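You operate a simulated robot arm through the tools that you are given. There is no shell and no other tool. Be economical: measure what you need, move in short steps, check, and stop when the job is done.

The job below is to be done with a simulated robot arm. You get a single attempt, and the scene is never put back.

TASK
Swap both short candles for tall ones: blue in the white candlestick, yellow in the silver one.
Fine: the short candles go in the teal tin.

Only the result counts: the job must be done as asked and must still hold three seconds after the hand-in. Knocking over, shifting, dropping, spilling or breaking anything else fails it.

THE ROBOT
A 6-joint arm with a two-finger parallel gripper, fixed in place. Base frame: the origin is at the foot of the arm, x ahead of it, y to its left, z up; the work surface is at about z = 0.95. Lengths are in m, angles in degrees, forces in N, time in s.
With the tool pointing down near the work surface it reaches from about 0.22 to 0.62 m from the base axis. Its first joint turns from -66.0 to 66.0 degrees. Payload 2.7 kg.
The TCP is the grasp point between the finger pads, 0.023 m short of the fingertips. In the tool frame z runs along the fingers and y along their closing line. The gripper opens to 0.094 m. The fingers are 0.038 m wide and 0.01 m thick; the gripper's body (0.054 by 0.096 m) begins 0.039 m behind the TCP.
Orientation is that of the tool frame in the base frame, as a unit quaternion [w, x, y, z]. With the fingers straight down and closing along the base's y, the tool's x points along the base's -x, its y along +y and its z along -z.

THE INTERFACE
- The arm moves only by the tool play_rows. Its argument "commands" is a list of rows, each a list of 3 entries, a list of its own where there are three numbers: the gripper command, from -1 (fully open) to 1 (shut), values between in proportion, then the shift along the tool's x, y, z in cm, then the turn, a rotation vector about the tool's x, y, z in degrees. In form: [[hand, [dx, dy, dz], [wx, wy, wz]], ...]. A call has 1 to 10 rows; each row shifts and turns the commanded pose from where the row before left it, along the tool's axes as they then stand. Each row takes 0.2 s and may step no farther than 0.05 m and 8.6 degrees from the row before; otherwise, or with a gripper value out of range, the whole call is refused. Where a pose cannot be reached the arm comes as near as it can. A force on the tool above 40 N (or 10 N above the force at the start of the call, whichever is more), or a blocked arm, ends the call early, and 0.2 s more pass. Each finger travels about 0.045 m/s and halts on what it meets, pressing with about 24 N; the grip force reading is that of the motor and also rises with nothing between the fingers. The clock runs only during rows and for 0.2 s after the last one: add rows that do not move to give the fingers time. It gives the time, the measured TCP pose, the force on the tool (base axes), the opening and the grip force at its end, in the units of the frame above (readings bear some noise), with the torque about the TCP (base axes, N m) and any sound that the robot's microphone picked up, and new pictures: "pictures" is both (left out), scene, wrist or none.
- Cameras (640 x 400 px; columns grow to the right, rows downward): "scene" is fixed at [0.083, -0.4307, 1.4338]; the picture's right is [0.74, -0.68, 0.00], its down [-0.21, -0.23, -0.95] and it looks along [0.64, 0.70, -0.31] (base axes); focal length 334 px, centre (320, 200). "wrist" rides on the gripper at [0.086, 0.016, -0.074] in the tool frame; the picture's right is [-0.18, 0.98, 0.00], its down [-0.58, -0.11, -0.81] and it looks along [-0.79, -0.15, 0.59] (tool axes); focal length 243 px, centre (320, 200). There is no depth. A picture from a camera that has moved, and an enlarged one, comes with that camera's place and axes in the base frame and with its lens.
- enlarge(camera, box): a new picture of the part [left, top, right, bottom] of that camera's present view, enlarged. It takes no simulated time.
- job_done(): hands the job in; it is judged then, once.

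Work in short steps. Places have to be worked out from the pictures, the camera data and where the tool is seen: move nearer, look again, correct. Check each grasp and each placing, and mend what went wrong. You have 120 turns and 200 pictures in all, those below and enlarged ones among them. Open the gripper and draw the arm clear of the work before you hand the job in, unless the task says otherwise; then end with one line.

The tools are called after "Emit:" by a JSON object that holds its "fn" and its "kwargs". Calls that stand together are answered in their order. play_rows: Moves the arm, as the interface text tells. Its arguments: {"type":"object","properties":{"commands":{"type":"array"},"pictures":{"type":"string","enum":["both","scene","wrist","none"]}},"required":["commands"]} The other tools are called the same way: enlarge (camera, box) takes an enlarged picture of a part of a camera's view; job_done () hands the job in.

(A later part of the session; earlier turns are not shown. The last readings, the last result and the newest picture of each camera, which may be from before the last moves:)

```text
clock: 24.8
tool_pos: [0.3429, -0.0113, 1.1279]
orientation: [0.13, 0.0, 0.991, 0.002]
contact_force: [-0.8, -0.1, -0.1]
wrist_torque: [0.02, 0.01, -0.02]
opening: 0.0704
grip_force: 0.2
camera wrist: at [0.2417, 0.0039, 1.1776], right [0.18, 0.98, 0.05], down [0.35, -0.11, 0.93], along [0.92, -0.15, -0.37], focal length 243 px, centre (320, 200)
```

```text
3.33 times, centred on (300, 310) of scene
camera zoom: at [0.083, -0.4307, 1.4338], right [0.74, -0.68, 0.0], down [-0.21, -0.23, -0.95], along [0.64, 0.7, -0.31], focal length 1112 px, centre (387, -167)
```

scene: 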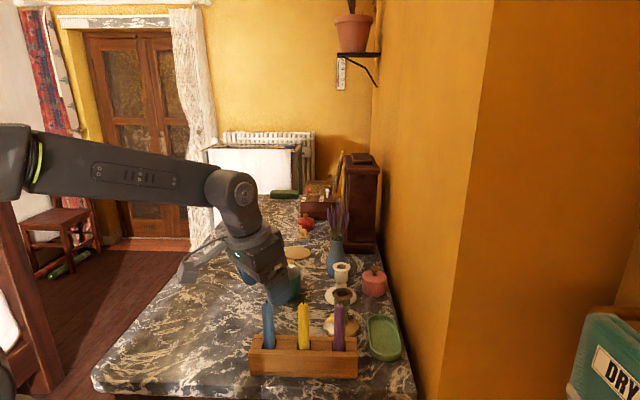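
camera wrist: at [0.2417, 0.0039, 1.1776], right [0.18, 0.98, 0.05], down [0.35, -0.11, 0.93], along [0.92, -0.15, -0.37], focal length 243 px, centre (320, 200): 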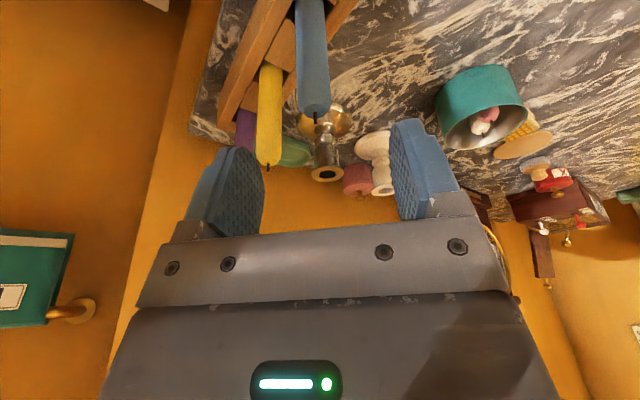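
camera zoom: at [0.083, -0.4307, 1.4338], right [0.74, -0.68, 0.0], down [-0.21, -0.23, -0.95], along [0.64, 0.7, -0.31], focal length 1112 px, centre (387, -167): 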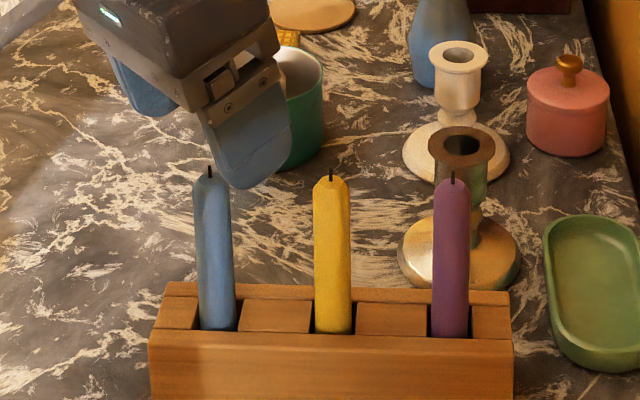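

Blue is at about (0.341, -0.012). I'll narrow the fingers a little and descend to TCP 1.057, keeping the palm above the wick, then check before closing.

Emit:
{"fn": "play_rows", "kwargs": {"commands": [[-0.1, [0.65, -0.05, 2.3], [0, 0, 0]], [-0.1, [0.65, 0, 2.3], [0, 0, 0]], [-0.1, [0.65, 0, 2.2], [0, 0, 0]], [-0.1, [0, 0, 0], [0, 0, 0]]], "pictures": "wrist"}}

Emit:
{"fn": "enlarge", "kwargs": {"camera": "scene", "box": [230, 250, 370, 370]}}

```text
clock: 25.8
tool_pos: [0.343, -0.0131, 1.0579]
orientation: [0.13, 0.0, 0.992, 0.002]
contact_force: [-0.3, -0.4, -0.4]
wrist_torque: [0.03, -0.01, 0.0]
opening: 0.0517
grip_force: 0.0
camera wrist: at [0.241, 0.0037, 1.1071], right [0.18, 0.98, 0.05], down [0.35, -0.11, 0.93], along [0.92, -0.15, -0.37], focal length 243 px, centre (320, 200)
```

wrist: 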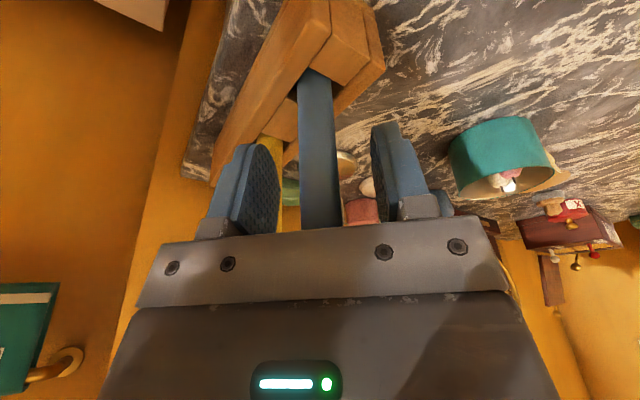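

```text
3.33 times, centred on (300, 310) of scene
camera zoom: at [0.083, -0.4307, 1.4338], right [0.74, -0.68, 0.0], down [-0.21, -0.23, -0.95], along [0.64, 0.7, -0.31], focal length 1112 px, centre (387, -167)
```

zoom: 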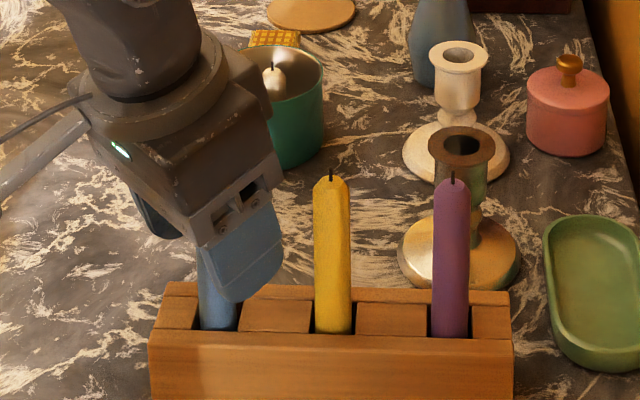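

No contact, and the candle is between the pads. I'll close.

Emit:
{"fn": "play_rows", "kwargs": {"commands": [[0.4, [0, 0, 0], [0, 0, 0]], [1, [0, 0, 0], [0, 0, 0]], [1, [0, 0, 0], [0, 0, 0]], [1, [0, 0, 0], [0, 0, 0]], [1, [0, 0, 0], [0, 0, 0]], [1, [0, 0, 0], [0, 0, 0]]], "pictures": "wrist"}}

Emit:
{"fn": "enlarge", "kwargs": {"camera": "scene", "box": [230, 250, 370, 370]}}

```text
clock: 27.2
tool_pos: [0.3436, -0.0127, 1.0574]
orientation: [0.13, 0.0, 0.992, 0.002]
contact_force: [-0.5, -0.2, 0.5]
wrist_torque: [0.04, 0.01, 0.01]
opening: 0.0179
grip_force: 23.9
camera wrist: at [0.241, 0.0037, 1.1074], right [0.18, 0.98, 0.05], down [0.35, -0.11, 0.93], along [0.92, -0.15, -0.37], focal length 243 px, centre (320, 200)
```

wrist: 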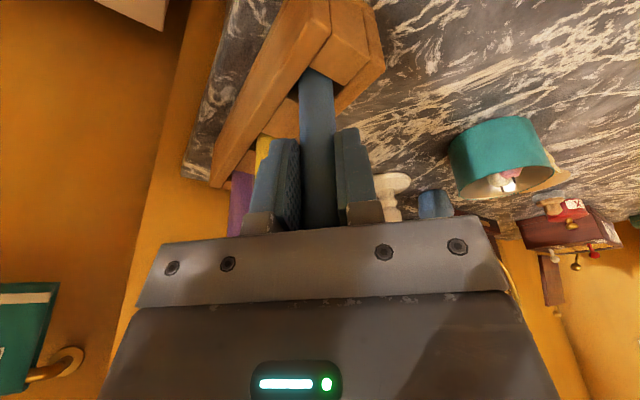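

```text
3.33 times, centred on (300, 310) of scene
camera zoom: at [0.083, -0.4307, 1.4338], right [0.74, -0.68, 0.0], down [-0.21, -0.23, -0.95], along [0.64, 0.7, -0.31], focal length 1112 px, centre (387, -167)
```

zoom: 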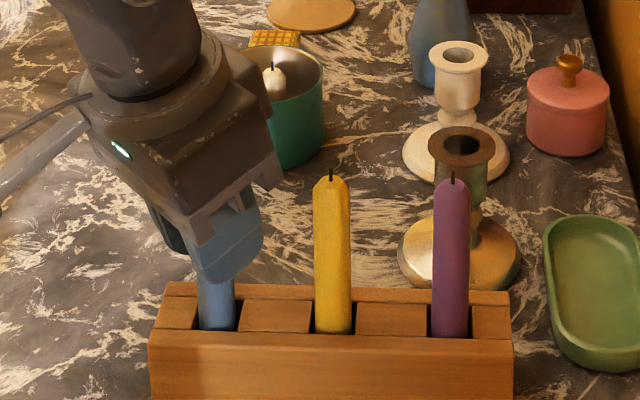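

Gripped at 18 mm. I'll lift straight up along base z.

Emit:
{"fn": "play_rows", "kwargs": {"commands": [[1, [-0.259, 0, -0.966], [0, 0, 0]], [1, [-0.259, 0, -0.966], [0, 0, 0]], [1, [-0.388, 0, -1.449], [0, 0, 0]], [1, [-0.518, 0, -1.932], [0, 0, 0]], [1, [-0.518, 0, -1.932], [0, 0, 0]], [1, [-0.518, 0, -1.932], [0, 0, 0]], [1, [0, 0, 0], [0, 0, 0]]]}}

Emit:
{"fn": "enlarge", "kwargs": {"camera": "scene", "box": [230, 220, 370, 340]}}

```text
clock: 28.8
tool_pos: [0.3446, -0.0127, 1.1528]
orientation: [0.129, -0.001, 0.992, 0.002]
contact_force: [0.2, 0.5, 0.2]
wrist_torque: [0.01, -0.03, 0.01]
opening: 0.0175
grip_force: 24.3
camera wrist: at [0.2411, 0.0029, 1.2023], right [0.18, 0.98, 0.05], down [0.35, -0.11, 0.93], along [0.92, -0.15, -0.37], focal length 243 px, centre (320, 200)
```

scene: 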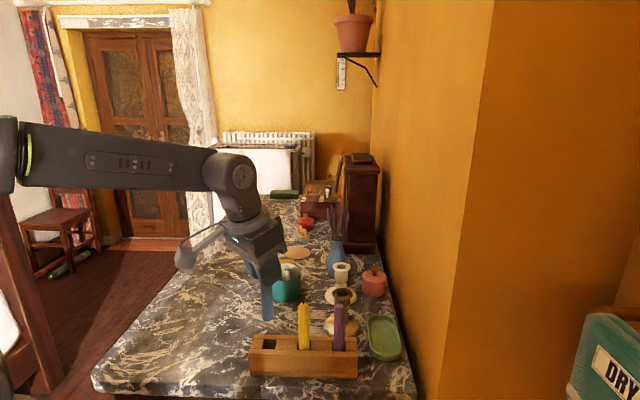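
wrist: 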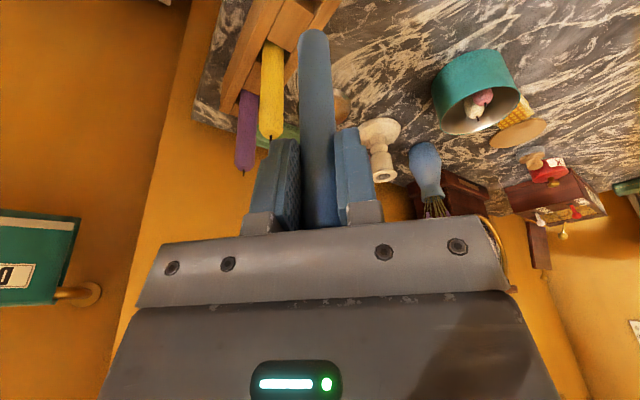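

```text
3.33 times, centred on (300, 280) of scene
camera zoom: at [0.083, -0.4307, 1.4338], right [0.74, -0.68, 0.0], down [-0.21, -0.23, -0.95], along [0.64, 0.7, -0.31], focal length 1112 px, centre (387, -67)
```

zoom: 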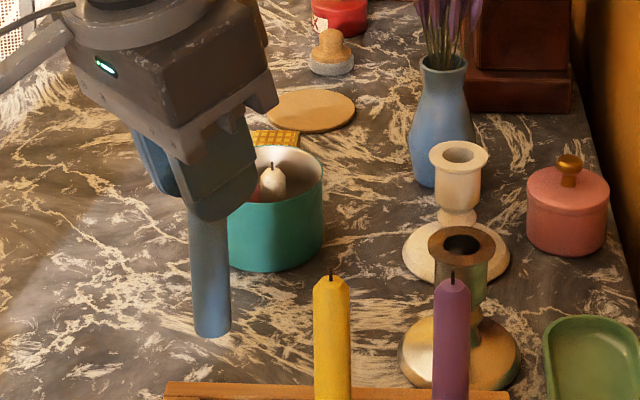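

The candle's bottom is about 97 mm below the TCP, at z about 1.056, above the cup rims. I'll carry it toward the white stick and stop short to check.

Emit:
{"fn": "play_rows", "kwargs": {"commands": [[1, [-0.26, 0, -0.966], [0, 0, 0]], [1, [-4.06, 1.05, 1.09], [0, 0, 0]], [1, [-4.06, 1.05, 1.09], [0, 0, 0]], [1, [-4.06, 1.05, 1.09], [0, 0, 0]], [1, [-4.06, 1.05, 1.09], [0, 0, 0]], [1, [-4.06, 1.05, 1.09], [0, 0, 0]], [1, [0, 1.0, 0], [0, 0, 0]], [1, [0, 0, 0], [0, 0, 0]]]}}

Emit:
{"fn": "enlarge", "kwargs": {"camera": "scene", "box": [280, 190, 420, 310]}}

```text
clock: 30.6
tool_pos: [0.5518, 0.0514, 1.1618]
orientation: [0.13, 0.0, 0.992, 0.002]
contact_force: [0.1, 0.1, -1.3]
wrist_torque: [-0.01, 0.03, -0.01]
opening: 0.0179
grip_force: 24.2
camera wrist: at [0.4502, 0.0664, 1.2124], right [0.18, 0.98, 0.05], down [0.35, -0.11, 0.93], along [0.92, -0.15, -0.37], focal length 243 px, centre (320, 200)
```

scene: 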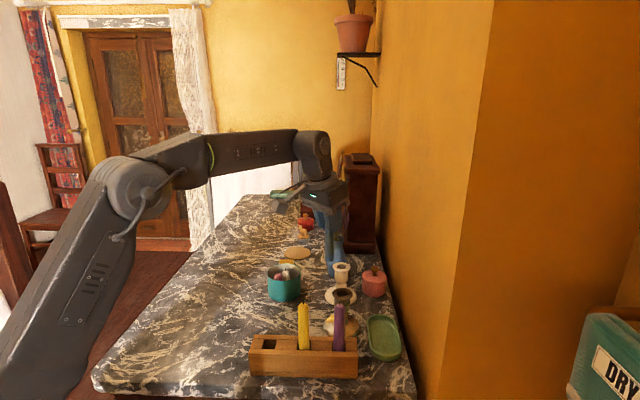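
wrist: 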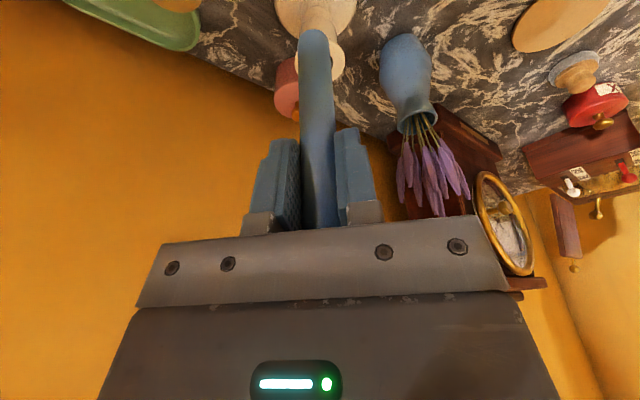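

```text
3.33 times, centred on (350, 250) of scene
camera zoom: at [0.0831, -0.4307, 1.4338], right [0.74, -0.68, 0.0], down [-0.21, -0.23, -0.95], along [0.64, 0.7, -0.31], focal length 1112 px, centre (220, 33)
```

zoom: 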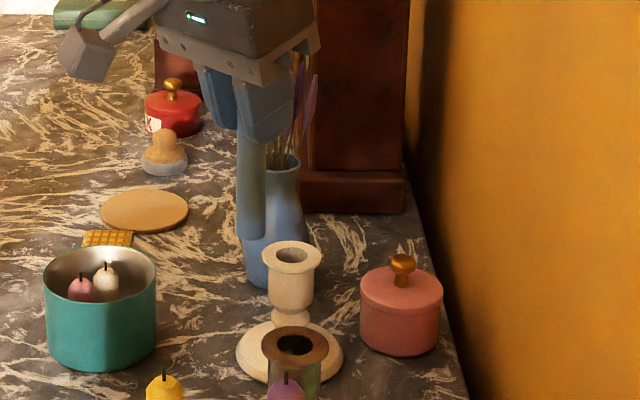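

The candle is level with the cup in y, with about 37 mm to go in x. I'll advance carefully.

Emit:
{"fn": "play_rows", "kwargs": {"commands": [[1, [-1.74, -0.05, 0.47], [0, 0, 0]], [1, [-1.74, 0, 0.47], [0, 0, 0]], [1, [0, 0, 0], [0, 0, 0]]], "pictures": "wrist"}}

Emit:
{"fn": "enlarge", "kwargs": {"camera": "scene", "box": [300, 210, 400, 290]}}

Emit:
{"fn": "enlarge", "kwargs": {"camera": "wrist", "box": [240, 0, 400, 110]}}

```text
clock: 31.4
tool_pos: [0.5882, 0.0502, 1.1628]
orientation: [0.13, -0.002, 0.991, 0.003]
contact_force: [0.0, 0.5, -0.8]
wrist_torque: [0.01, 0.0, -0.05]
opening: 0.0183
grip_force: 24.4
camera wrist: at [0.4864, 0.0659, 1.2125], right [0.18, 0.98, 0.05], down [0.35, -0.11, 0.93], along [0.92, -0.15, -0.37], focal length 243 px, centre (320, 200)
```

wrist: 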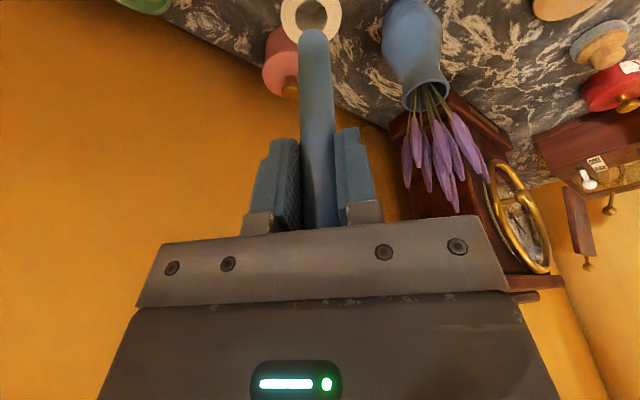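

```text
5.00 times, centred on (350, 250) of scene
camera zoom: at [0.083, -0.4307, 1.4338], right [0.74, -0.68, 0.0], down [-0.21, -0.23, -0.95], along [0.64, 0.7, -0.31], focal length 1668 px, centre (170, -50)
```

zoom: 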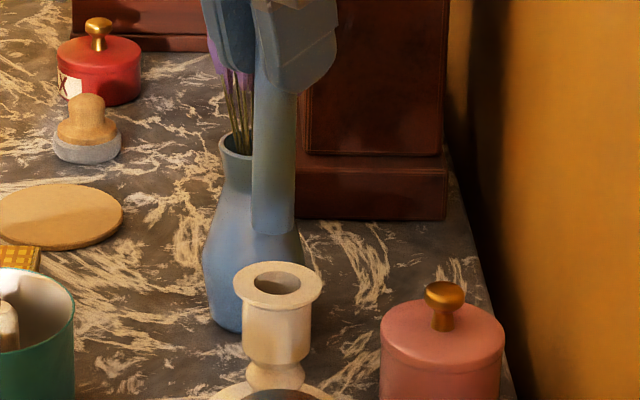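

```text
3.64 times, centred on (320, 55) of wrist
camera zoom: at [0.4864, 0.0659, 1.2125], right [0.18, 0.98, 0.05], down [0.35, -0.11, 0.93], along [0.92, -0.15, -0.37], focal length 882 px, centre (320, 727)
```

zoom: 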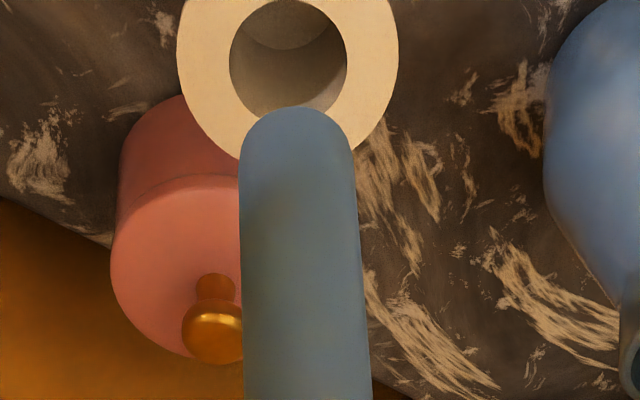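

The candle bottom and cup hole agree to within about 1 mm. I'll trim slightly and lower 2 cm to just above the rim, then recheck.

Emit:
{"fn": "play_rows", "kwargs": {"commands": [[1, [0.22, -0.07, 0.98], [0, 0, 0]], [1, [0.23, 0, 0.97], [0, 0, 0]], [1, [0, 0, 0], [0, 0, 0]]], "pictures": "none"}}

Emit:
{"fn": "enlarge", "kwargs": {"camera": "scene", "box": [310, 230, 370, 278]}}

Emit:
{"fn": "enlarge", "kwargs": {"camera": "wrist", "box": [240, 0, 400, 110]}}

```text
clock: 32.2
tool_pos: [0.5897, 0.0493, 1.1431]
orientation: [0.13, 0.0, 0.991, 0.002]
contact_force: [-0.9, 0.5, 0.0]
wrist_torque: [-0.02, 0.0, 0.03]
opening: 0.0179
grip_force: 24.1
```

```text
8.33 times, centred on (340, 254) of scene
camera zoom: at [0.083, -0.4307, 1.4338], right [0.74, -0.68, 0.0], down [-0.21, -0.23, -0.95], along [0.64, 0.7, -0.31], focal length 2780 px, centre (153, -250)
```

zoom: 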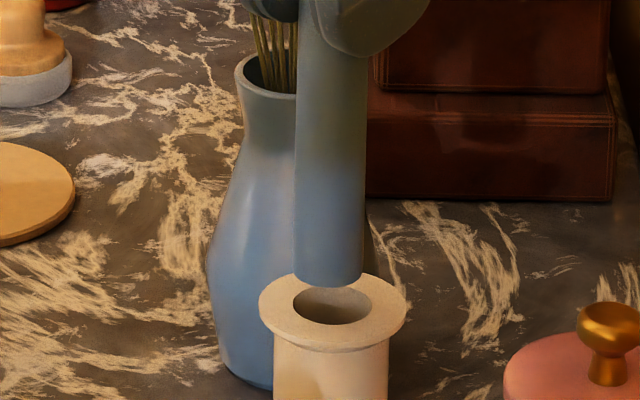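

```text
3.64 times, centred on (320, 55) of wrist
camera zoom: at [0.4874, 0.0651, 1.1927], right [0.18, 0.98, 0.05], down [0.35, -0.11, 0.93], along [0.92, -0.15, -0.37], focal length 882 px, centre (320, 727)
```

zoom: 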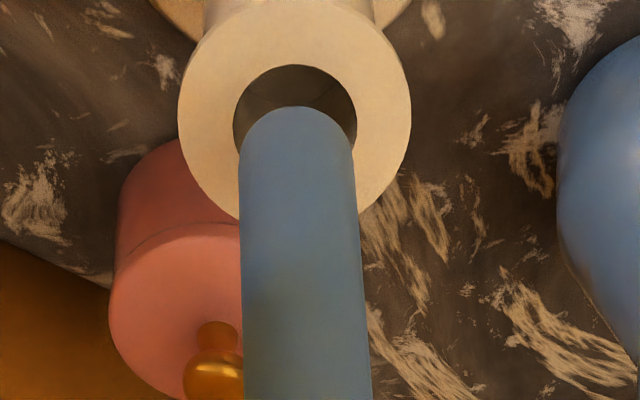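

The remaining offset is about 1 mm. I'll trim it and ease the candle into the socket in small steps.

Emit:
{"fn": "play_rows", "kwargs": {"commands": [[1, [-0.1, -0.05, 0.03], [0, 0, 0]], [1, [0.18, 0, 0.676], [0, 0, 0]], [1, [0.18, 0, 0.676], [0, 0, 0]], [1, [0.13, 0, 0.483], [0, 0, 0]], [1, [0, 0, 0], [0, 0, 0]]], "pictures": "none"}}

Emit:
{"fn": "enlarge", "kwargs": {"camera": "scene", "box": [310, 230, 370, 278]}}

Emit:
{"fn": "enlarge", "kwargs": {"camera": "wrist", "box": [240, 0, 400, 110]}}

```text
clock: 33.4
tool_pos: [0.5905, 0.0491, 1.1241]
orientation: [0.131, 0.0, 0.991, 0.002]
contact_force: [1.0, -0.6, -0.4]
wrist_torque: [0.05, -0.11, -0.01]
opening: 0.0181
grip_force: 24.1
```

```text
8.33 times, centred on (340, 254) of scene
camera zoom: at [0.0831, -0.4307, 1.4338], right [0.74, -0.68, 0.0], down [-0.21, -0.23, -0.95], along [0.64, 0.7, -0.31], focal length 2780 px, centre (153, -250)
```

zoom: 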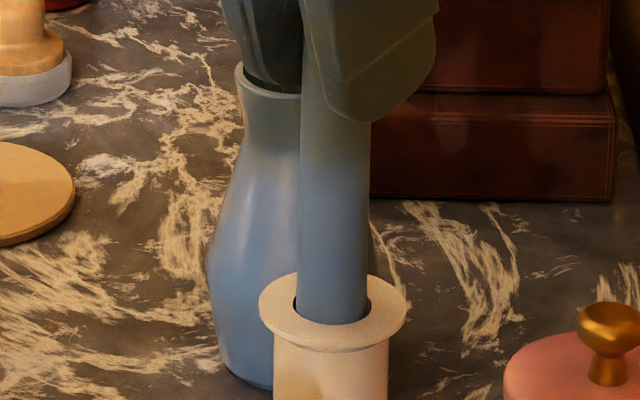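

```text
3.64 times, centred on (320, 55) of wrist
camera zoom: at [0.4884, 0.0643, 1.1733], right [0.18, 0.98, 0.05], down [0.35, -0.11, 0.93], along [0.92, -0.15, -0.37], focal length 882 px, centre (320, 727)
```

zoom: 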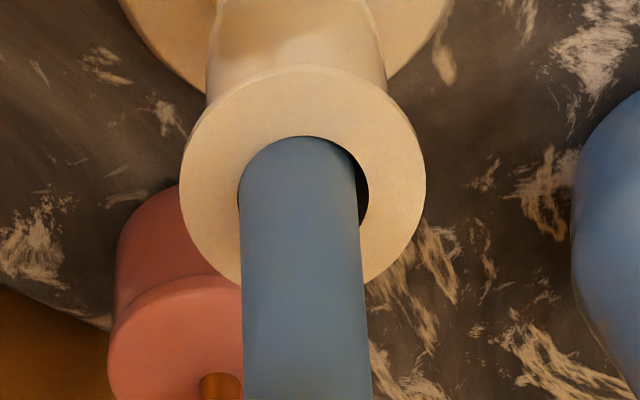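

The candle tip is in the hole, slightly toward the -y side. I'll shift +1 mm in y and lower further.

Emit:
{"fn": "play_rows", "kwargs": {"commands": [[1, [-0.05, 0.1, 0.01], [0, 0, 0]], [1, [0.13, 0, 0.483], [0, 0, 0]], [1, [0.13, 0, 0.483], [0, 0, 0]], [1, [0.13, 0, 0.483], [0, 0, 0]], [1, [0, 0, 0], [0, 0, 0]]], "pictures": "none"}}

Emit:
{"fn": "enlarge", "kwargs": {"camera": "scene", "box": [310, 230, 370, 278]}}

Emit:
{"fn": "enlarge", "kwargs": {"camera": "wrist", "box": [240, 0, 400, 110]}}

```text
clock: 34.6
tool_pos: [0.5903, 0.0494, 1.1077]
orientation: [0.129, 0.0, 0.992, 0.001]
contact_force: [-0.1, 0.3, 0.6]
wrist_torque: [0.02, 0.01, -0.01]
opening: 0.0178
grip_force: 23.9
```

```text
8.33 times, centred on (340, 254) of scene
camera zoom: at [0.083, -0.4307, 1.4338], right [0.74, -0.68, 0.0], down [-0.21, -0.23, -0.95], along [0.64, 0.7, -0.31], focal length 2780 px, centre (153, -250)
```

zoom: 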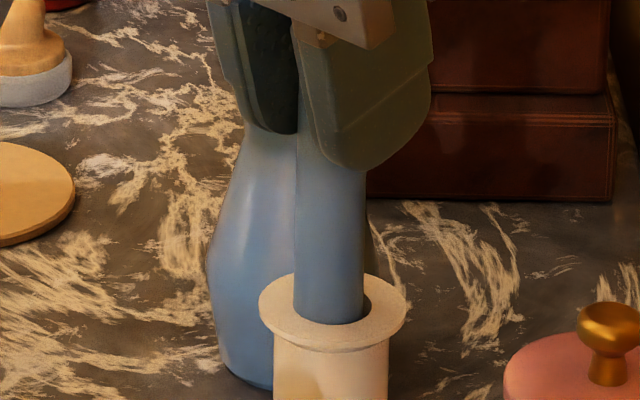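

```text
3.64 times, centred on (320, 55) of wrist
camera zoom: at [0.4885, 0.0656, 1.1584], right [0.18, 0.98, 0.05], down [0.35, -0.11, 0.93], along [0.92, -0.15, -0.37], focal length 882 px, centre (320, 727)
```

zoom: 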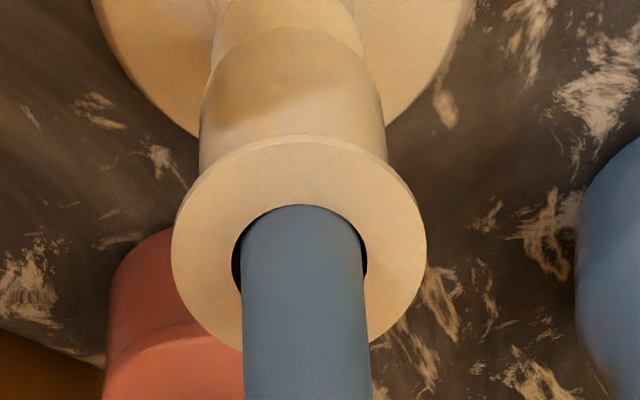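

No bottom contact yet. I'll keep lowering in small steps while watching the force.

Emit:
{"fn": "play_rows", "kwargs": {"commands": [[1, [0.052, 0, 0.193], [0, 0, 0]], [1, [0.026, 0, 0.097], [0, 0, 0]], [1, [0, 0, 0], [0, 0, 0]]], "pictures": "none"}}

```text
clock: 35.4
tool_pos: [0.5899, 0.0499, 1.1075]
orientation: [0.133, 0.0, 0.991, 0.002]
contact_force: [-2.0, 0.5, 10.4]
wrist_torque: [-0.02, 0.23, 0.0]
opening: 0.0179
grip_force: 23.7
```

It's seated, with about 10 N of bottom contact. I'll relieve 2 mm and open the fingers.

Emit:
{"fn": "play_rows", "kwargs": {"commands": [[1, [-0.045, 0, -0.17], [0, 0, 0]], [1, [0, 0, 0], [0, 0, 0]], [0.4, [0, 0, 0], [0, 0, 0]], [0.1, [0, 0, 0], [0, 0, 0]], [0.1, [0, 0, 0], [0, 0, 0]]], "pictures": "wrist"}}

Emit:
{"fn": "enlarge", "kwargs": {"camera": "scene", "box": [290, 210, 410, 310]}}

```text
clock: 36.6
tool_pos: [0.5911, 0.0509, 1.107]
orientation: [0.13, -0.001, 0.992, 0.002]
contact_force: [0.5, -0.2, -0.1]
wrist_torque: [0.03, 0.0, -0.01]
opening: 0.042
grip_force: 0.0
camera wrist: at [0.4885, 0.0657, 1.1567], right [0.18, 0.98, 0.05], down [0.35, -0.11, 0.93], along [0.92, -0.15, -0.37], focal length 243 px, centre (320, 200)
```

wrist: 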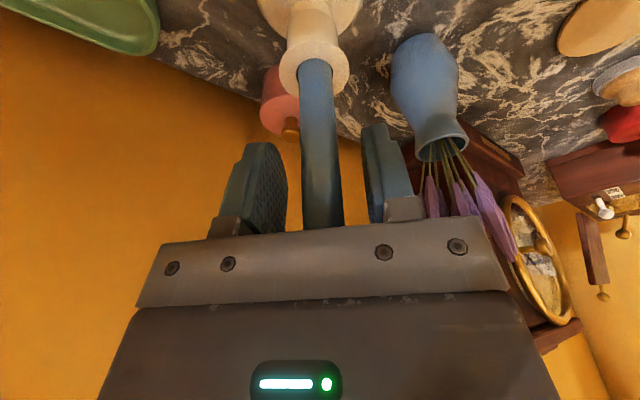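

```text
4.00 times, centred on (350, 260) of scene
camera zoom: at [0.083, -0.4307, 1.4338], right [0.74, -0.68, 0.0], down [-0.21, -0.23, -0.95], along [0.64, 0.7, -0.31], focal length 1334 px, centre (200, -40)
```

zoom: 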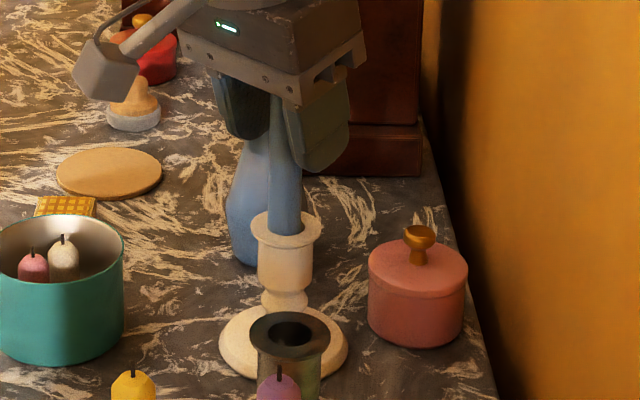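

It's released and upright. I'll retreat along the tool axis (up and back).

Emit:
{"fn": "play_rows", "kwargs": {"commands": [[0.1, [0, 0, -1.5], [0, 0, 0]], [0.1, [0, 0, -2.5], [0, 0, 0]], [0.1, [0.3, 0, -3], [0, 0, 0]], [0.1, [0.6, 0, -3], [0, 0, 0]], [0.1, [2, 0, -2], [0, 0, 0]], [0.1, [3, 0, 0], [0, 0, 0]], [0.1, [3, 0, 0], [0, 0, 0]], [0.1, [0, 0, 0], [0, 0, 0]]]}}

Emit:
{"fn": "enlarge", "kwargs": {"camera": "scene", "box": [270, 210, 410, 330]}}

```text
clock: 38.4
tool_pos: [0.472, 0.0497, 1.1989]
orientation: [0.13, -0.001, 0.992, 0.001]
contact_force: [-0.6, -0.5, -0.3]
wrist_torque: [0.01, 0.01, -0.04]
opening: 0.0422
grip_force: 0.0
camera wrist: at [0.371, 0.0649, 1.2491], right [0.18, 0.98, 0.05], down [0.35, -0.11, 0.93], along [0.92, -0.15, -0.37], focal length 243 px, centre (320, 200)
```

scene: 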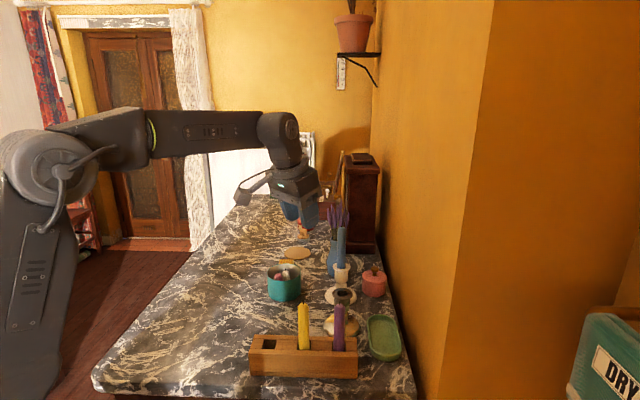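
wrist: 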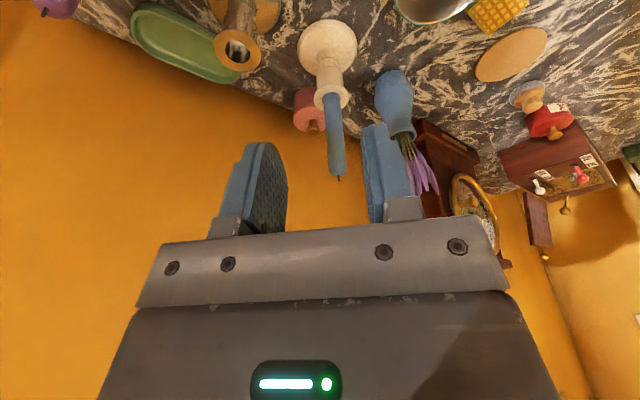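

```text
3.33 times, centred on (340, 270) of scene
camera zoom: at [0.083, -0.4307, 1.4338], right [0.74, -0.68, 0.0], down [-0.21, -0.23, -0.95], along [0.64, 0.7, -0.31], focal length 1112 px, centre (253, -33)
```

zoom: 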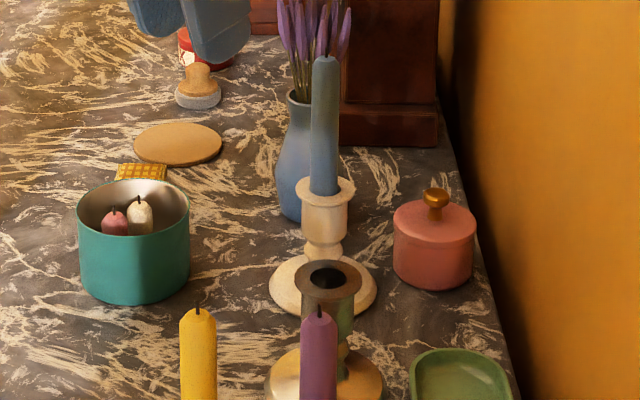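

Blue stands in the white stick. Now I'll move above the yellow candle at (0.387, -0.056) with the same tilt.

Emit:
{"fn": "play_rows", "kwargs": {"commands": [[-0.1, [2.27, -2.64, 0.1], [0, 0, 0]], [-0.1, [2.27, -2.64, 0.1], [0, 0, 0]], [-0.1, [2.27, -2.64, 0.4], [0, 0, 0]], [-0.1, [2.27, -2.64, 0.4], [0, 0, 0]], [-0.1, [0, 0, 0], [0, 0, 0]]], "pictures": "wrist"}}

Emit:
{"fn": "enlarge", "kwargs": {"camera": "scene", "box": [230, 240, 370, 360]}}

```text
clock: 39.6
tool_pos: [0.3893, -0.0567, 1.167]
orientation: [0.13, 0.0, 0.992, 0.001]
contact_force: [-0.6, 0.0, -0.6]
wrist_torque: [-0.04, 0.02, 0.0]
opening: 0.0518
grip_force: 0.1
camera wrist: at [0.2867, -0.0408, 1.2163], right [0.18, 0.98, 0.05], down [0.35, -0.11, 0.93], along [0.92, -0.15, -0.37], focal length 243 px, centre (320, 200)
```

wrist: 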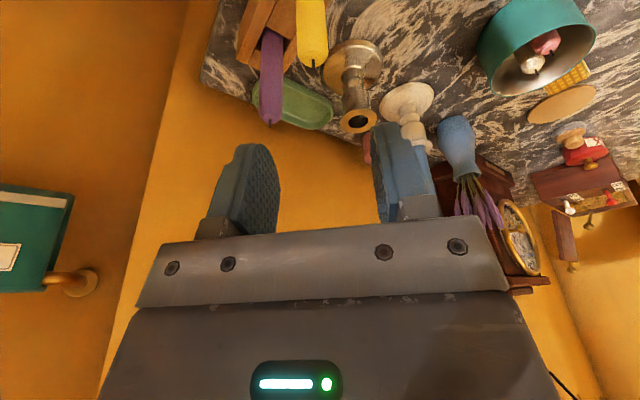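

```text
3.33 times, centred on (300, 300) of scene
camera zoom: at [0.083, -0.4307, 1.4338], right [0.74, -0.68, 0.0], down [-0.21, -0.23, -0.95], along [0.64, 0.7, -0.31], focal length 1112 px, centre (387, -133)
```

zoom: 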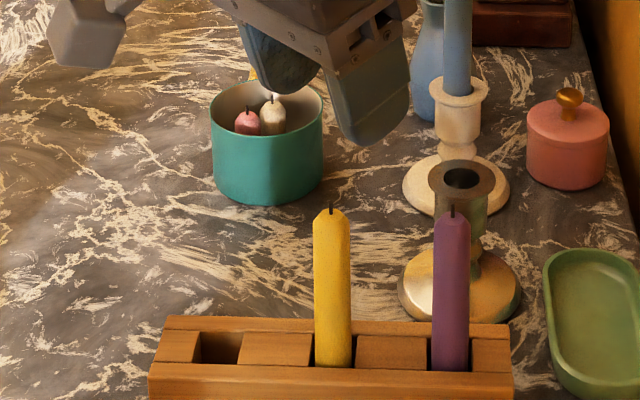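

Yellow is at about (0.387, -0.058). I'll descend partway and check.

Emit:
{"fn": "play_rows", "kwargs": {"commands": [[-0.1, [0.75, -0.15, 2.5], [0, 0, 0]], [-0.1, [0.75, 0, 2.5], [0, 0, 0]], [-0.1, [0, 0, 0], [0, 0, 0]]], "pictures": "wrist"}}

Emit:
{"fn": "enlarge", "kwargs": {"camera": "scene", "box": [230, 240, 370, 360]}}

```text
clock: 40.4
tool_pos: [0.3869, -0.0573, 1.1149]
orientation: [0.129, -0.001, 0.992, 0.001]
contact_force: [-0.1, -0.7, -0.3]
wrist_torque: [0.03, -0.03, -0.03]
opening: 0.0516
grip_force: 0.0
camera wrist: at [0.2858, -0.0415, 1.1641], right [0.18, 0.98, 0.05], down [0.35, -0.11, 0.93], along [0.92, -0.15, -0.37], focal length 243 px, centre (320, 200)
```

wrist: 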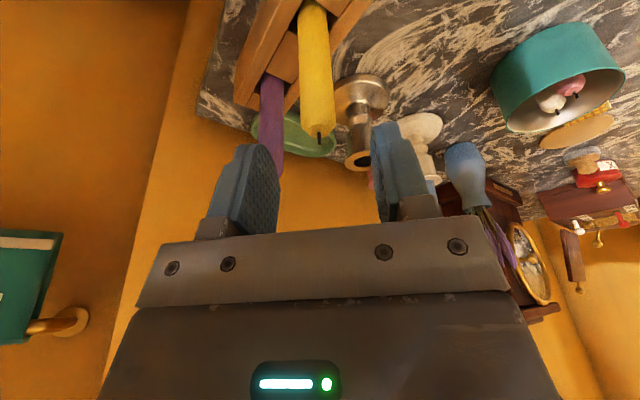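

```text
3.33 times, centred on (300, 300) of scene
camera zoom: at [0.083, -0.4307, 1.4338], right [0.74, -0.68, 0.0], down [-0.21, -0.23, -0.95], along [0.64, 0.7, -0.31], focal length 1112 px, centre (387, -133)
```

zoom: 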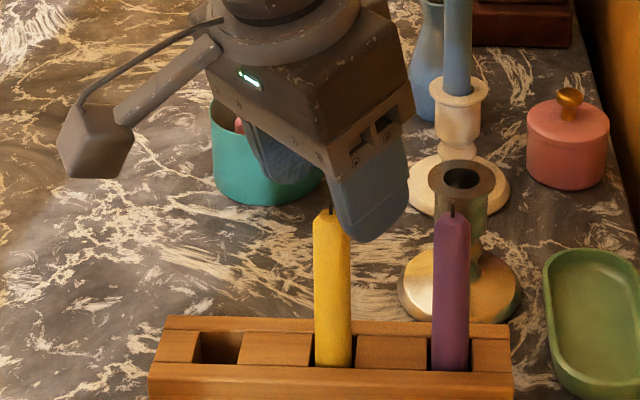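

It's centred. I'll descend to TCP 1.058 and close.

Emit:
{"fn": "play_rows", "kwargs": {"commands": [[-0.1, [0.492, 0, 1.835], [0, 0, 0]], [-0.1, [0.492, 0, 1.835], [0, 0, 0]], [-0.1, [0.492, 0, 1.835], [0, 0, 0]], [-0.1, [0, 0, 0], [0, 0, 0]], [0.4, [0, 0, 0], [0, 0, 0]], [1, [0, 0, 0], [0, 0, 0]], [1, [0, 0, 0], [0, 0, 0]], [1, [0, 0, 0], [0, 0, 0]], [1, [0, 0, 0], [0, 0, 0]]], "pictures": "wrist"}}

Emit:
{"fn": "enlarge", "kwargs": {"camera": "scene", "box": [230, 240, 370, 360]}}

```text
clock: 42.4
tool_pos: [0.3867, -0.0575, 1.0582]
orientation: [0.13, -0.001, 0.992, 0.002]
contact_force: [-0.6, 0.5, 0.5]
wrist_torque: [-0.01, 0.01, -0.02]
opening: 0.018
grip_force: 23.9
camera wrist: at [0.2852, -0.0413, 1.1072], right [0.18, 0.98, 0.05], down [0.35, -0.11, 0.93], along [0.92, -0.15, -0.37], focal length 243 px, centre (320, 200)
```

wrist: 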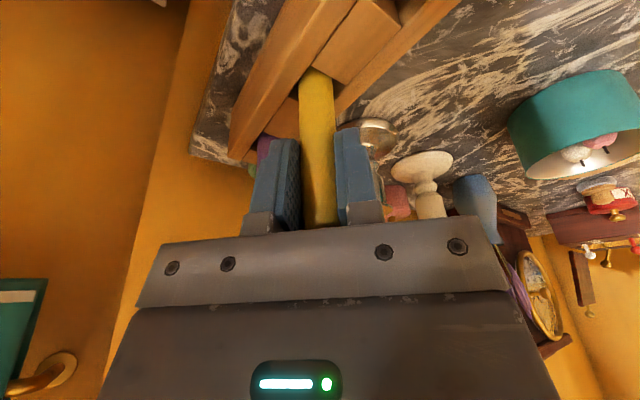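

```text
3.33 times, centred on (300, 300) of scene
camera zoom: at [0.083, -0.4307, 1.4338], right [0.74, -0.68, 0.0], down [-0.21, -0.23, -0.95], along [0.64, 0.7, -0.31], focal length 1112 px, centre (387, -133)
```

zoom: 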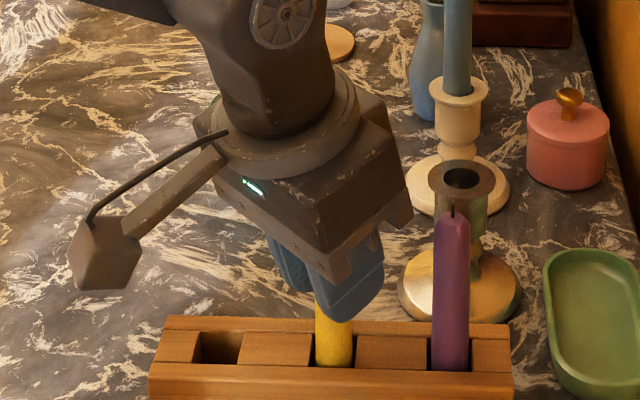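

Gripped. I'll lift vertically and move most of the way to the silver stick.

Emit:
{"fn": "play_rows", "kwargs": {"commands": [[1, [-0.259, 0, -0.966], [0, 0, 0]], [1, [-0.388, 0, -1.449], [0, 0, 0]], [1, [-0.518, 0, -1.932], [0, 0, 0]], [1, [-0.518, 0, -1.932], [0, 0, 0]], [1, [-0.518, 0, -1.932], [0, 0, 0]], [1, [-0.518, 0, -1.932], [0, 0, 0]], [1, [-3.4, 1.0, 0.91], [0, 0, 0]], [1, [-3.4, 1.0, 0.91], [0, 0, 0]], [1, [-3.4, 1.0, 0.91], [0, 0, 0]], [1, [0, 0, 0], [0, 0, 0]]]}}

Emit:
{"fn": "enlarge", "kwargs": {"camera": "scene", "box": [290, 210, 410, 310]}}

```text
clock: 44.6
tool_pos: [0.4925, -0.028, 1.1613]
orientation: [0.131, -0.001, 0.991, 0.002]
contact_force: [0.5, 0.7, 0.2]
wrist_torque: [0.04, 0.0, 0.04]
opening: 0.0179
grip_force: 23.9
camera wrist: at [0.3909, -0.0113, 1.2118], right [0.18, 0.98, 0.05], down [0.35, -0.11, 0.93], along [0.92, -0.15, -0.37], focal length 243 px, centre (320, 200)
```

scene: 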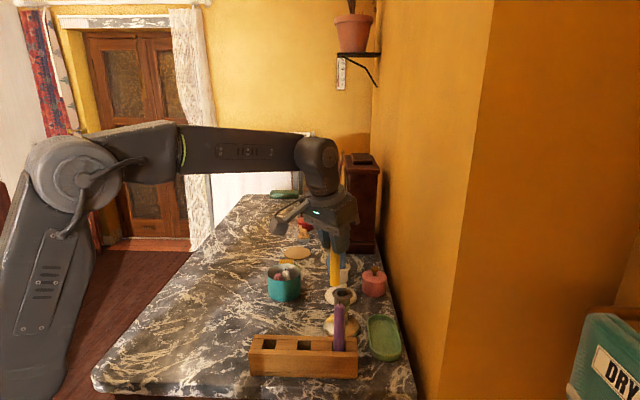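
wrist: 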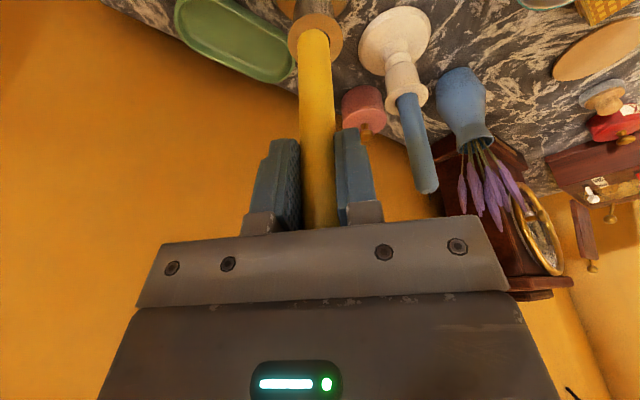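

```text
4.00 times, centred on (350, 260) of scene
camera zoom: at [0.0831, -0.4307, 1.4338], right [0.74, -0.68, 0.0], down [-0.21, -0.23, -0.95], along [0.64, 0.7, -0.31], focal length 1334 px, centre (200, -40)
```

zoom: 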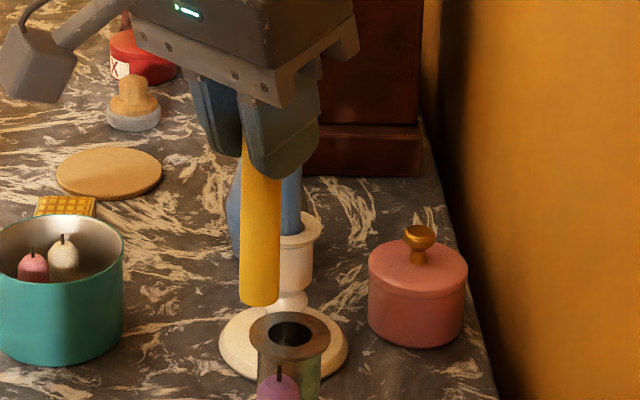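

I'll advance the last 2 cm and zoom in.

Emit:
{"fn": "play_rows", "kwargs": {"commands": [[1, [-1.0, 0, 0.27], [0, 0, 0]], [1, [-0.93, 0, 0.25], [0, 0, 0]], [1, [0, 0, 0], [0, 0, 0]]], "pictures": "none"}}

Emit:
{"fn": "enlarge", "kwargs": {"camera": "scene", "box": [310, 250, 370, 298]}}

Emit:
{"fn": "enlarge", "kwargs": {"camera": "wrist", "box": [240, 0, 400, 110]}}

```text
clock: 45.4
tool_pos: [0.513, -0.0291, 1.1619]
orientation: [0.13, 0.0, 0.992, 0.001]
contact_force: [-0.1, -0.3, 0.2]
wrist_torque: [0.01, 0.01, -0.02]
opening: 0.0179
grip_force: 23.8
```

```text
8.33 times, centred on (340, 274) of scene
camera zoom: at [0.083, -0.4307, 1.4338], right [0.74, -0.68, 0.0], down [-0.21, -0.23, -0.95], along [0.64, 0.7, -0.31], focal length 2780 px, centre (153, -417)
```

zoom: 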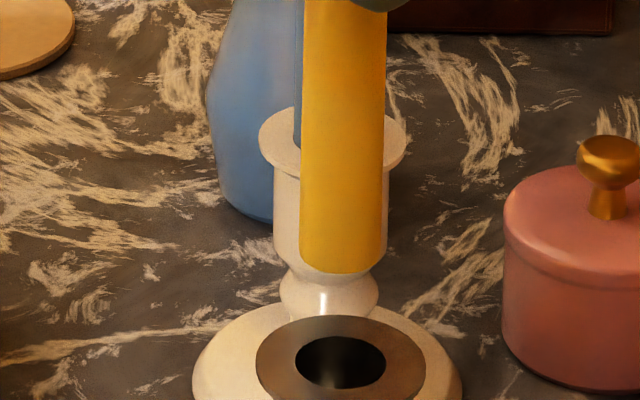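

```text
3.64 times, centred on (320, 55) of wrist
camera zoom: at [0.4116, -0.0121, 1.212], right [0.18, 0.98, 0.05], down [0.35, -0.11, 0.93], along [0.92, -0.15, -0.37], focal length 882 px, centre (320, 727)
```

zoom: 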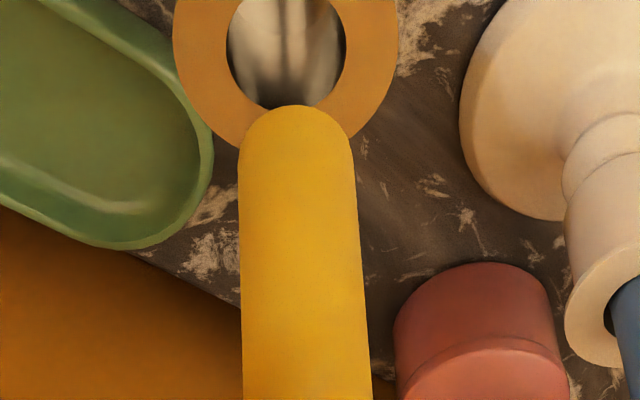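

Alignment is within about 1.5 mm. I'll trim (+1 mm x, -0.7 mm y), lower 2 cm and recheck.

Emit:
{"fn": "play_rows", "kwargs": {"commands": [[1, [0.16, -0.07, 0.99], [0, 0, 0]], [1, [0.26, 0, 0.966], [0, 0, 0]], [1, [0, 0, 0], [0, 0, 0]]], "pictures": "none"}}

Emit:
{"fn": "enlarge", "kwargs": {"camera": "scene", "box": [310, 250, 370, 298]}}

Emit:
{"fn": "enlarge", "kwargs": {"camera": "wrist", "box": [240, 0, 400, 110]}}

```text
clock: 46.2
tool_pos: [0.5132, -0.0277, 1.1422]
orientation: [0.129, 0.0, 0.992, 0.002]
contact_force: [0.0, -0.3, -0.3]
wrist_torque: [0.02, -0.02, -0.01]
opening: 0.0179
grip_force: 23.9
```

```text
8.33 times, centred on (340, 274) of scene
camera zoom: at [0.083, -0.4307, 1.4338], right [0.74, -0.68, 0.0], down [-0.21, -0.23, -0.95], along [0.64, 0.7, -0.31], focal length 2780 px, centre (153, -417)
```

zoom: 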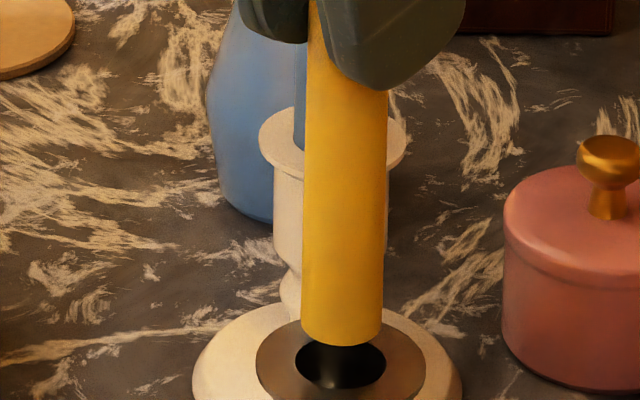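

```text
3.64 times, centred on (320, 55) of wrist
camera zoom: at [0.4121, -0.0127, 1.1922], right [0.18, 0.98, 0.05], down [0.35, -0.11, 0.93], along [0.92, -0.15, -0.37], focal length 882 px, centre (320, 727)
```

zoom: 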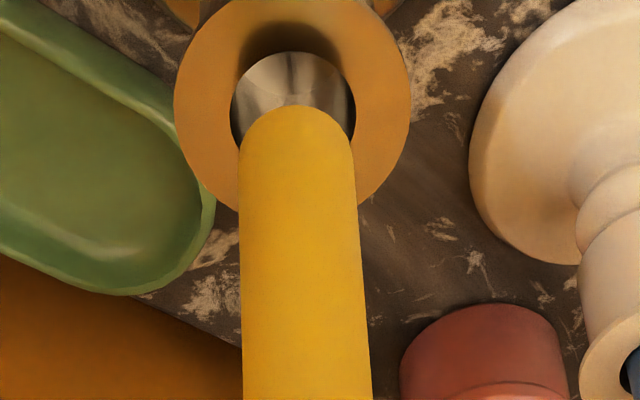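

Well aligned. I'll ease the candle into the socket.

Emit:
{"fn": "play_rows", "kwargs": {"commands": [[1, [0.05, 0, 0], [0, 0, 0]], [1, [0.18, 0, 0.676], [0, 0, 0]], [1, [0.18, 0, 0.676], [0, 0, 0]], [1, [0.13, 0, 0.483], [0, 0, 0]], [1, [0, 0, 0], [0, 0, 0]]], "pictures": "none"}}

Emit:
{"fn": "enlarge", "kwargs": {"camera": "scene", "box": [310, 250, 370, 298]}}

Emit:
{"fn": "enlarge", "kwargs": {"camera": "wrist", "box": [240, 0, 400, 110]}}

```text
clock: 47.4
tool_pos: [0.5135, -0.0282, 1.1237]
orientation: [0.13, -0.001, 0.992, 0.001]
contact_force: [0.3, 0.3, -0.5]
wrist_torque: [0.01, 0.01, 0.01]
opening: 0.0182
grip_force: 24.2
```

```text
8.33 times, centred on (340, 274) of scene
camera zoom: at [0.083, -0.4307, 1.4338], right [0.74, -0.68, 0.0], down [-0.21, -0.23, -0.95], along [0.64, 0.7, -0.31], focal length 2780 px, centre (153, -417)
```

zoom: 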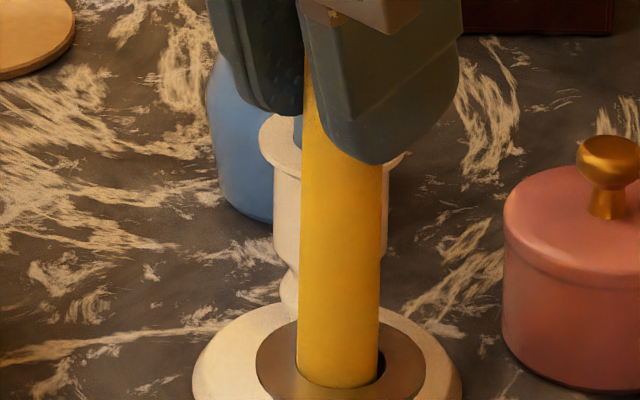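

```text
3.64 times, centred on (320, 55) of wrist
camera zoom: at [0.4115, -0.0122, 1.1729], right [0.18, 0.98, 0.05], down [0.35, -0.11, 0.93], along [0.92, -0.15, -0.37], focal length 882 px, centre (320, 727)
```

zoom: 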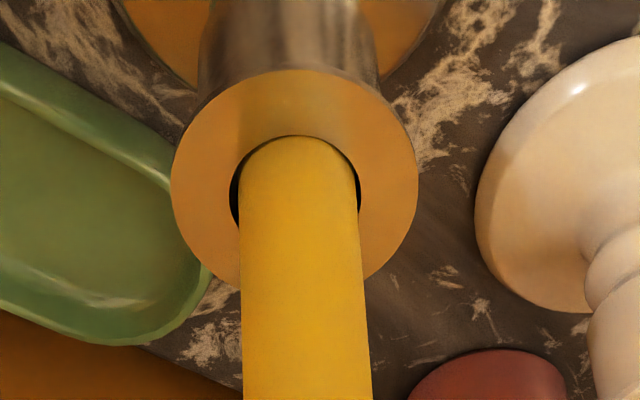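

It's inserted, slightly toward the -x side. I'll shift +1 mm in x and continue down.

Emit:
{"fn": "play_rows", "kwargs": {"commands": [[1, [-0.1, -0.03, 0.03], [0, 0, 0]], [1, [0.13, 0, 0.483], [0, 0, 0]], [1, [0.13, 0, 0.483], [0, 0, 0]], [1, [0.104, 0, 0.386], [0, 0, 0]], [1, [0, 0, 0], [0, 0, 0]]], "pictures": "none"}}

Emit:
{"fn": "enlarge", "kwargs": {"camera": "wrist", "box": [240, 0, 400, 110]}}

```text
clock: 48.6
tool_pos: [0.5145, -0.0281, 1.1098]
orientation: [0.13, 0.001, 0.992, 0.002]
contact_force: [-0.1, -0.7, -0.3]
wrist_torque: [-0.02, 0.01, -0.01]
opening: 0.0176
grip_force: 24.4
```

```text
3.64 times, centred on (320, 55) of wrist
camera zoom: at [0.4126, -0.0128, 1.1589], right [0.18, 0.98, 0.05], down [0.35, -0.11, 0.93], along [0.92, -0.15, -0.37], focal length 882 px, centre (320, 727)
```

zoom: 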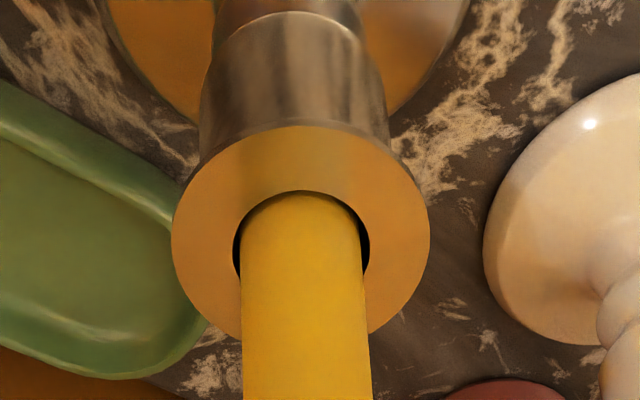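

Centred and free. I'll step down until it bottoms out.

Emit:
{"fn": "play_rows", "kwargs": {"commands": [[1, [0.052, 0, 0.193], [0, 0, 0]], [1, [0.039, 0, 0.145], [0, 0, 0]], [1, [0, 0, 0], [0, 0, 0]]], "pictures": "none"}}

```text
clock: 49.4
tool_pos: [0.5141, -0.0285, 1.1065]
orientation: [0.132, -0.001, 0.991, 0.002]
contact_force: [-1.5, 0.4, 9.0]
wrist_torque: [-0.01, 0.22, -0.01]
opening: 0.0178
grip_force: 23.9
```

It's bottomed at about 9 N. I'll relieve it, release and check.

Emit:
{"fn": "play_rows", "kwargs": {"commands": [[1, [-0.04, 0, -0.15], [0, 0, 0]], [1, [0, 0, 0], [0, 0, 0]], [0.4, [0, 0, 0], [0, 0, 0]], [0.1, [0, 0, 0], [0, 0, 0]], [0.1, [0, 0, 0], [0, 0, 0]]], "pictures": "wrist"}}

Emit:
{"fn": "enlarge", "kwargs": {"camera": "scene", "box": [290, 210, 410, 310]}}

```text
clock: 50.6
tool_pos: [0.5142, -0.0289, 1.1066]
orientation: [0.131, 0.0, 0.991, 0.001]
contact_force: [0.3, 0.8, 0.9]
wrist_torque: [0.0, -0.04, 0.04]
opening: 0.0423
grip_force: 0.2
camera wrist: at [0.4125, -0.0128, 1.157], right [0.18, 0.98, 0.05], down [0.35, -0.11, 0.93], along [0.92, -0.15, -0.37], focal length 243 px, centre (320, 200)
```

wrist: 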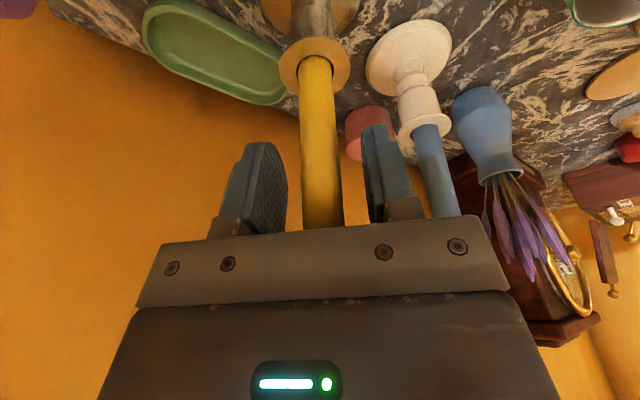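

```text
4.00 times, centred on (350, 260) of scene
camera zoom: at [0.083, -0.4307, 1.4338], right [0.74, -0.68, 0.0], down [-0.21, -0.23, -0.95], along [0.64, 0.7, -0.31], focal length 1334 px, centre (200, -40)
```

zoom: 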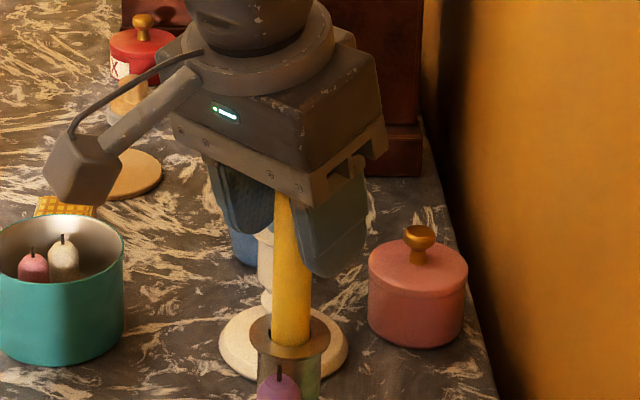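

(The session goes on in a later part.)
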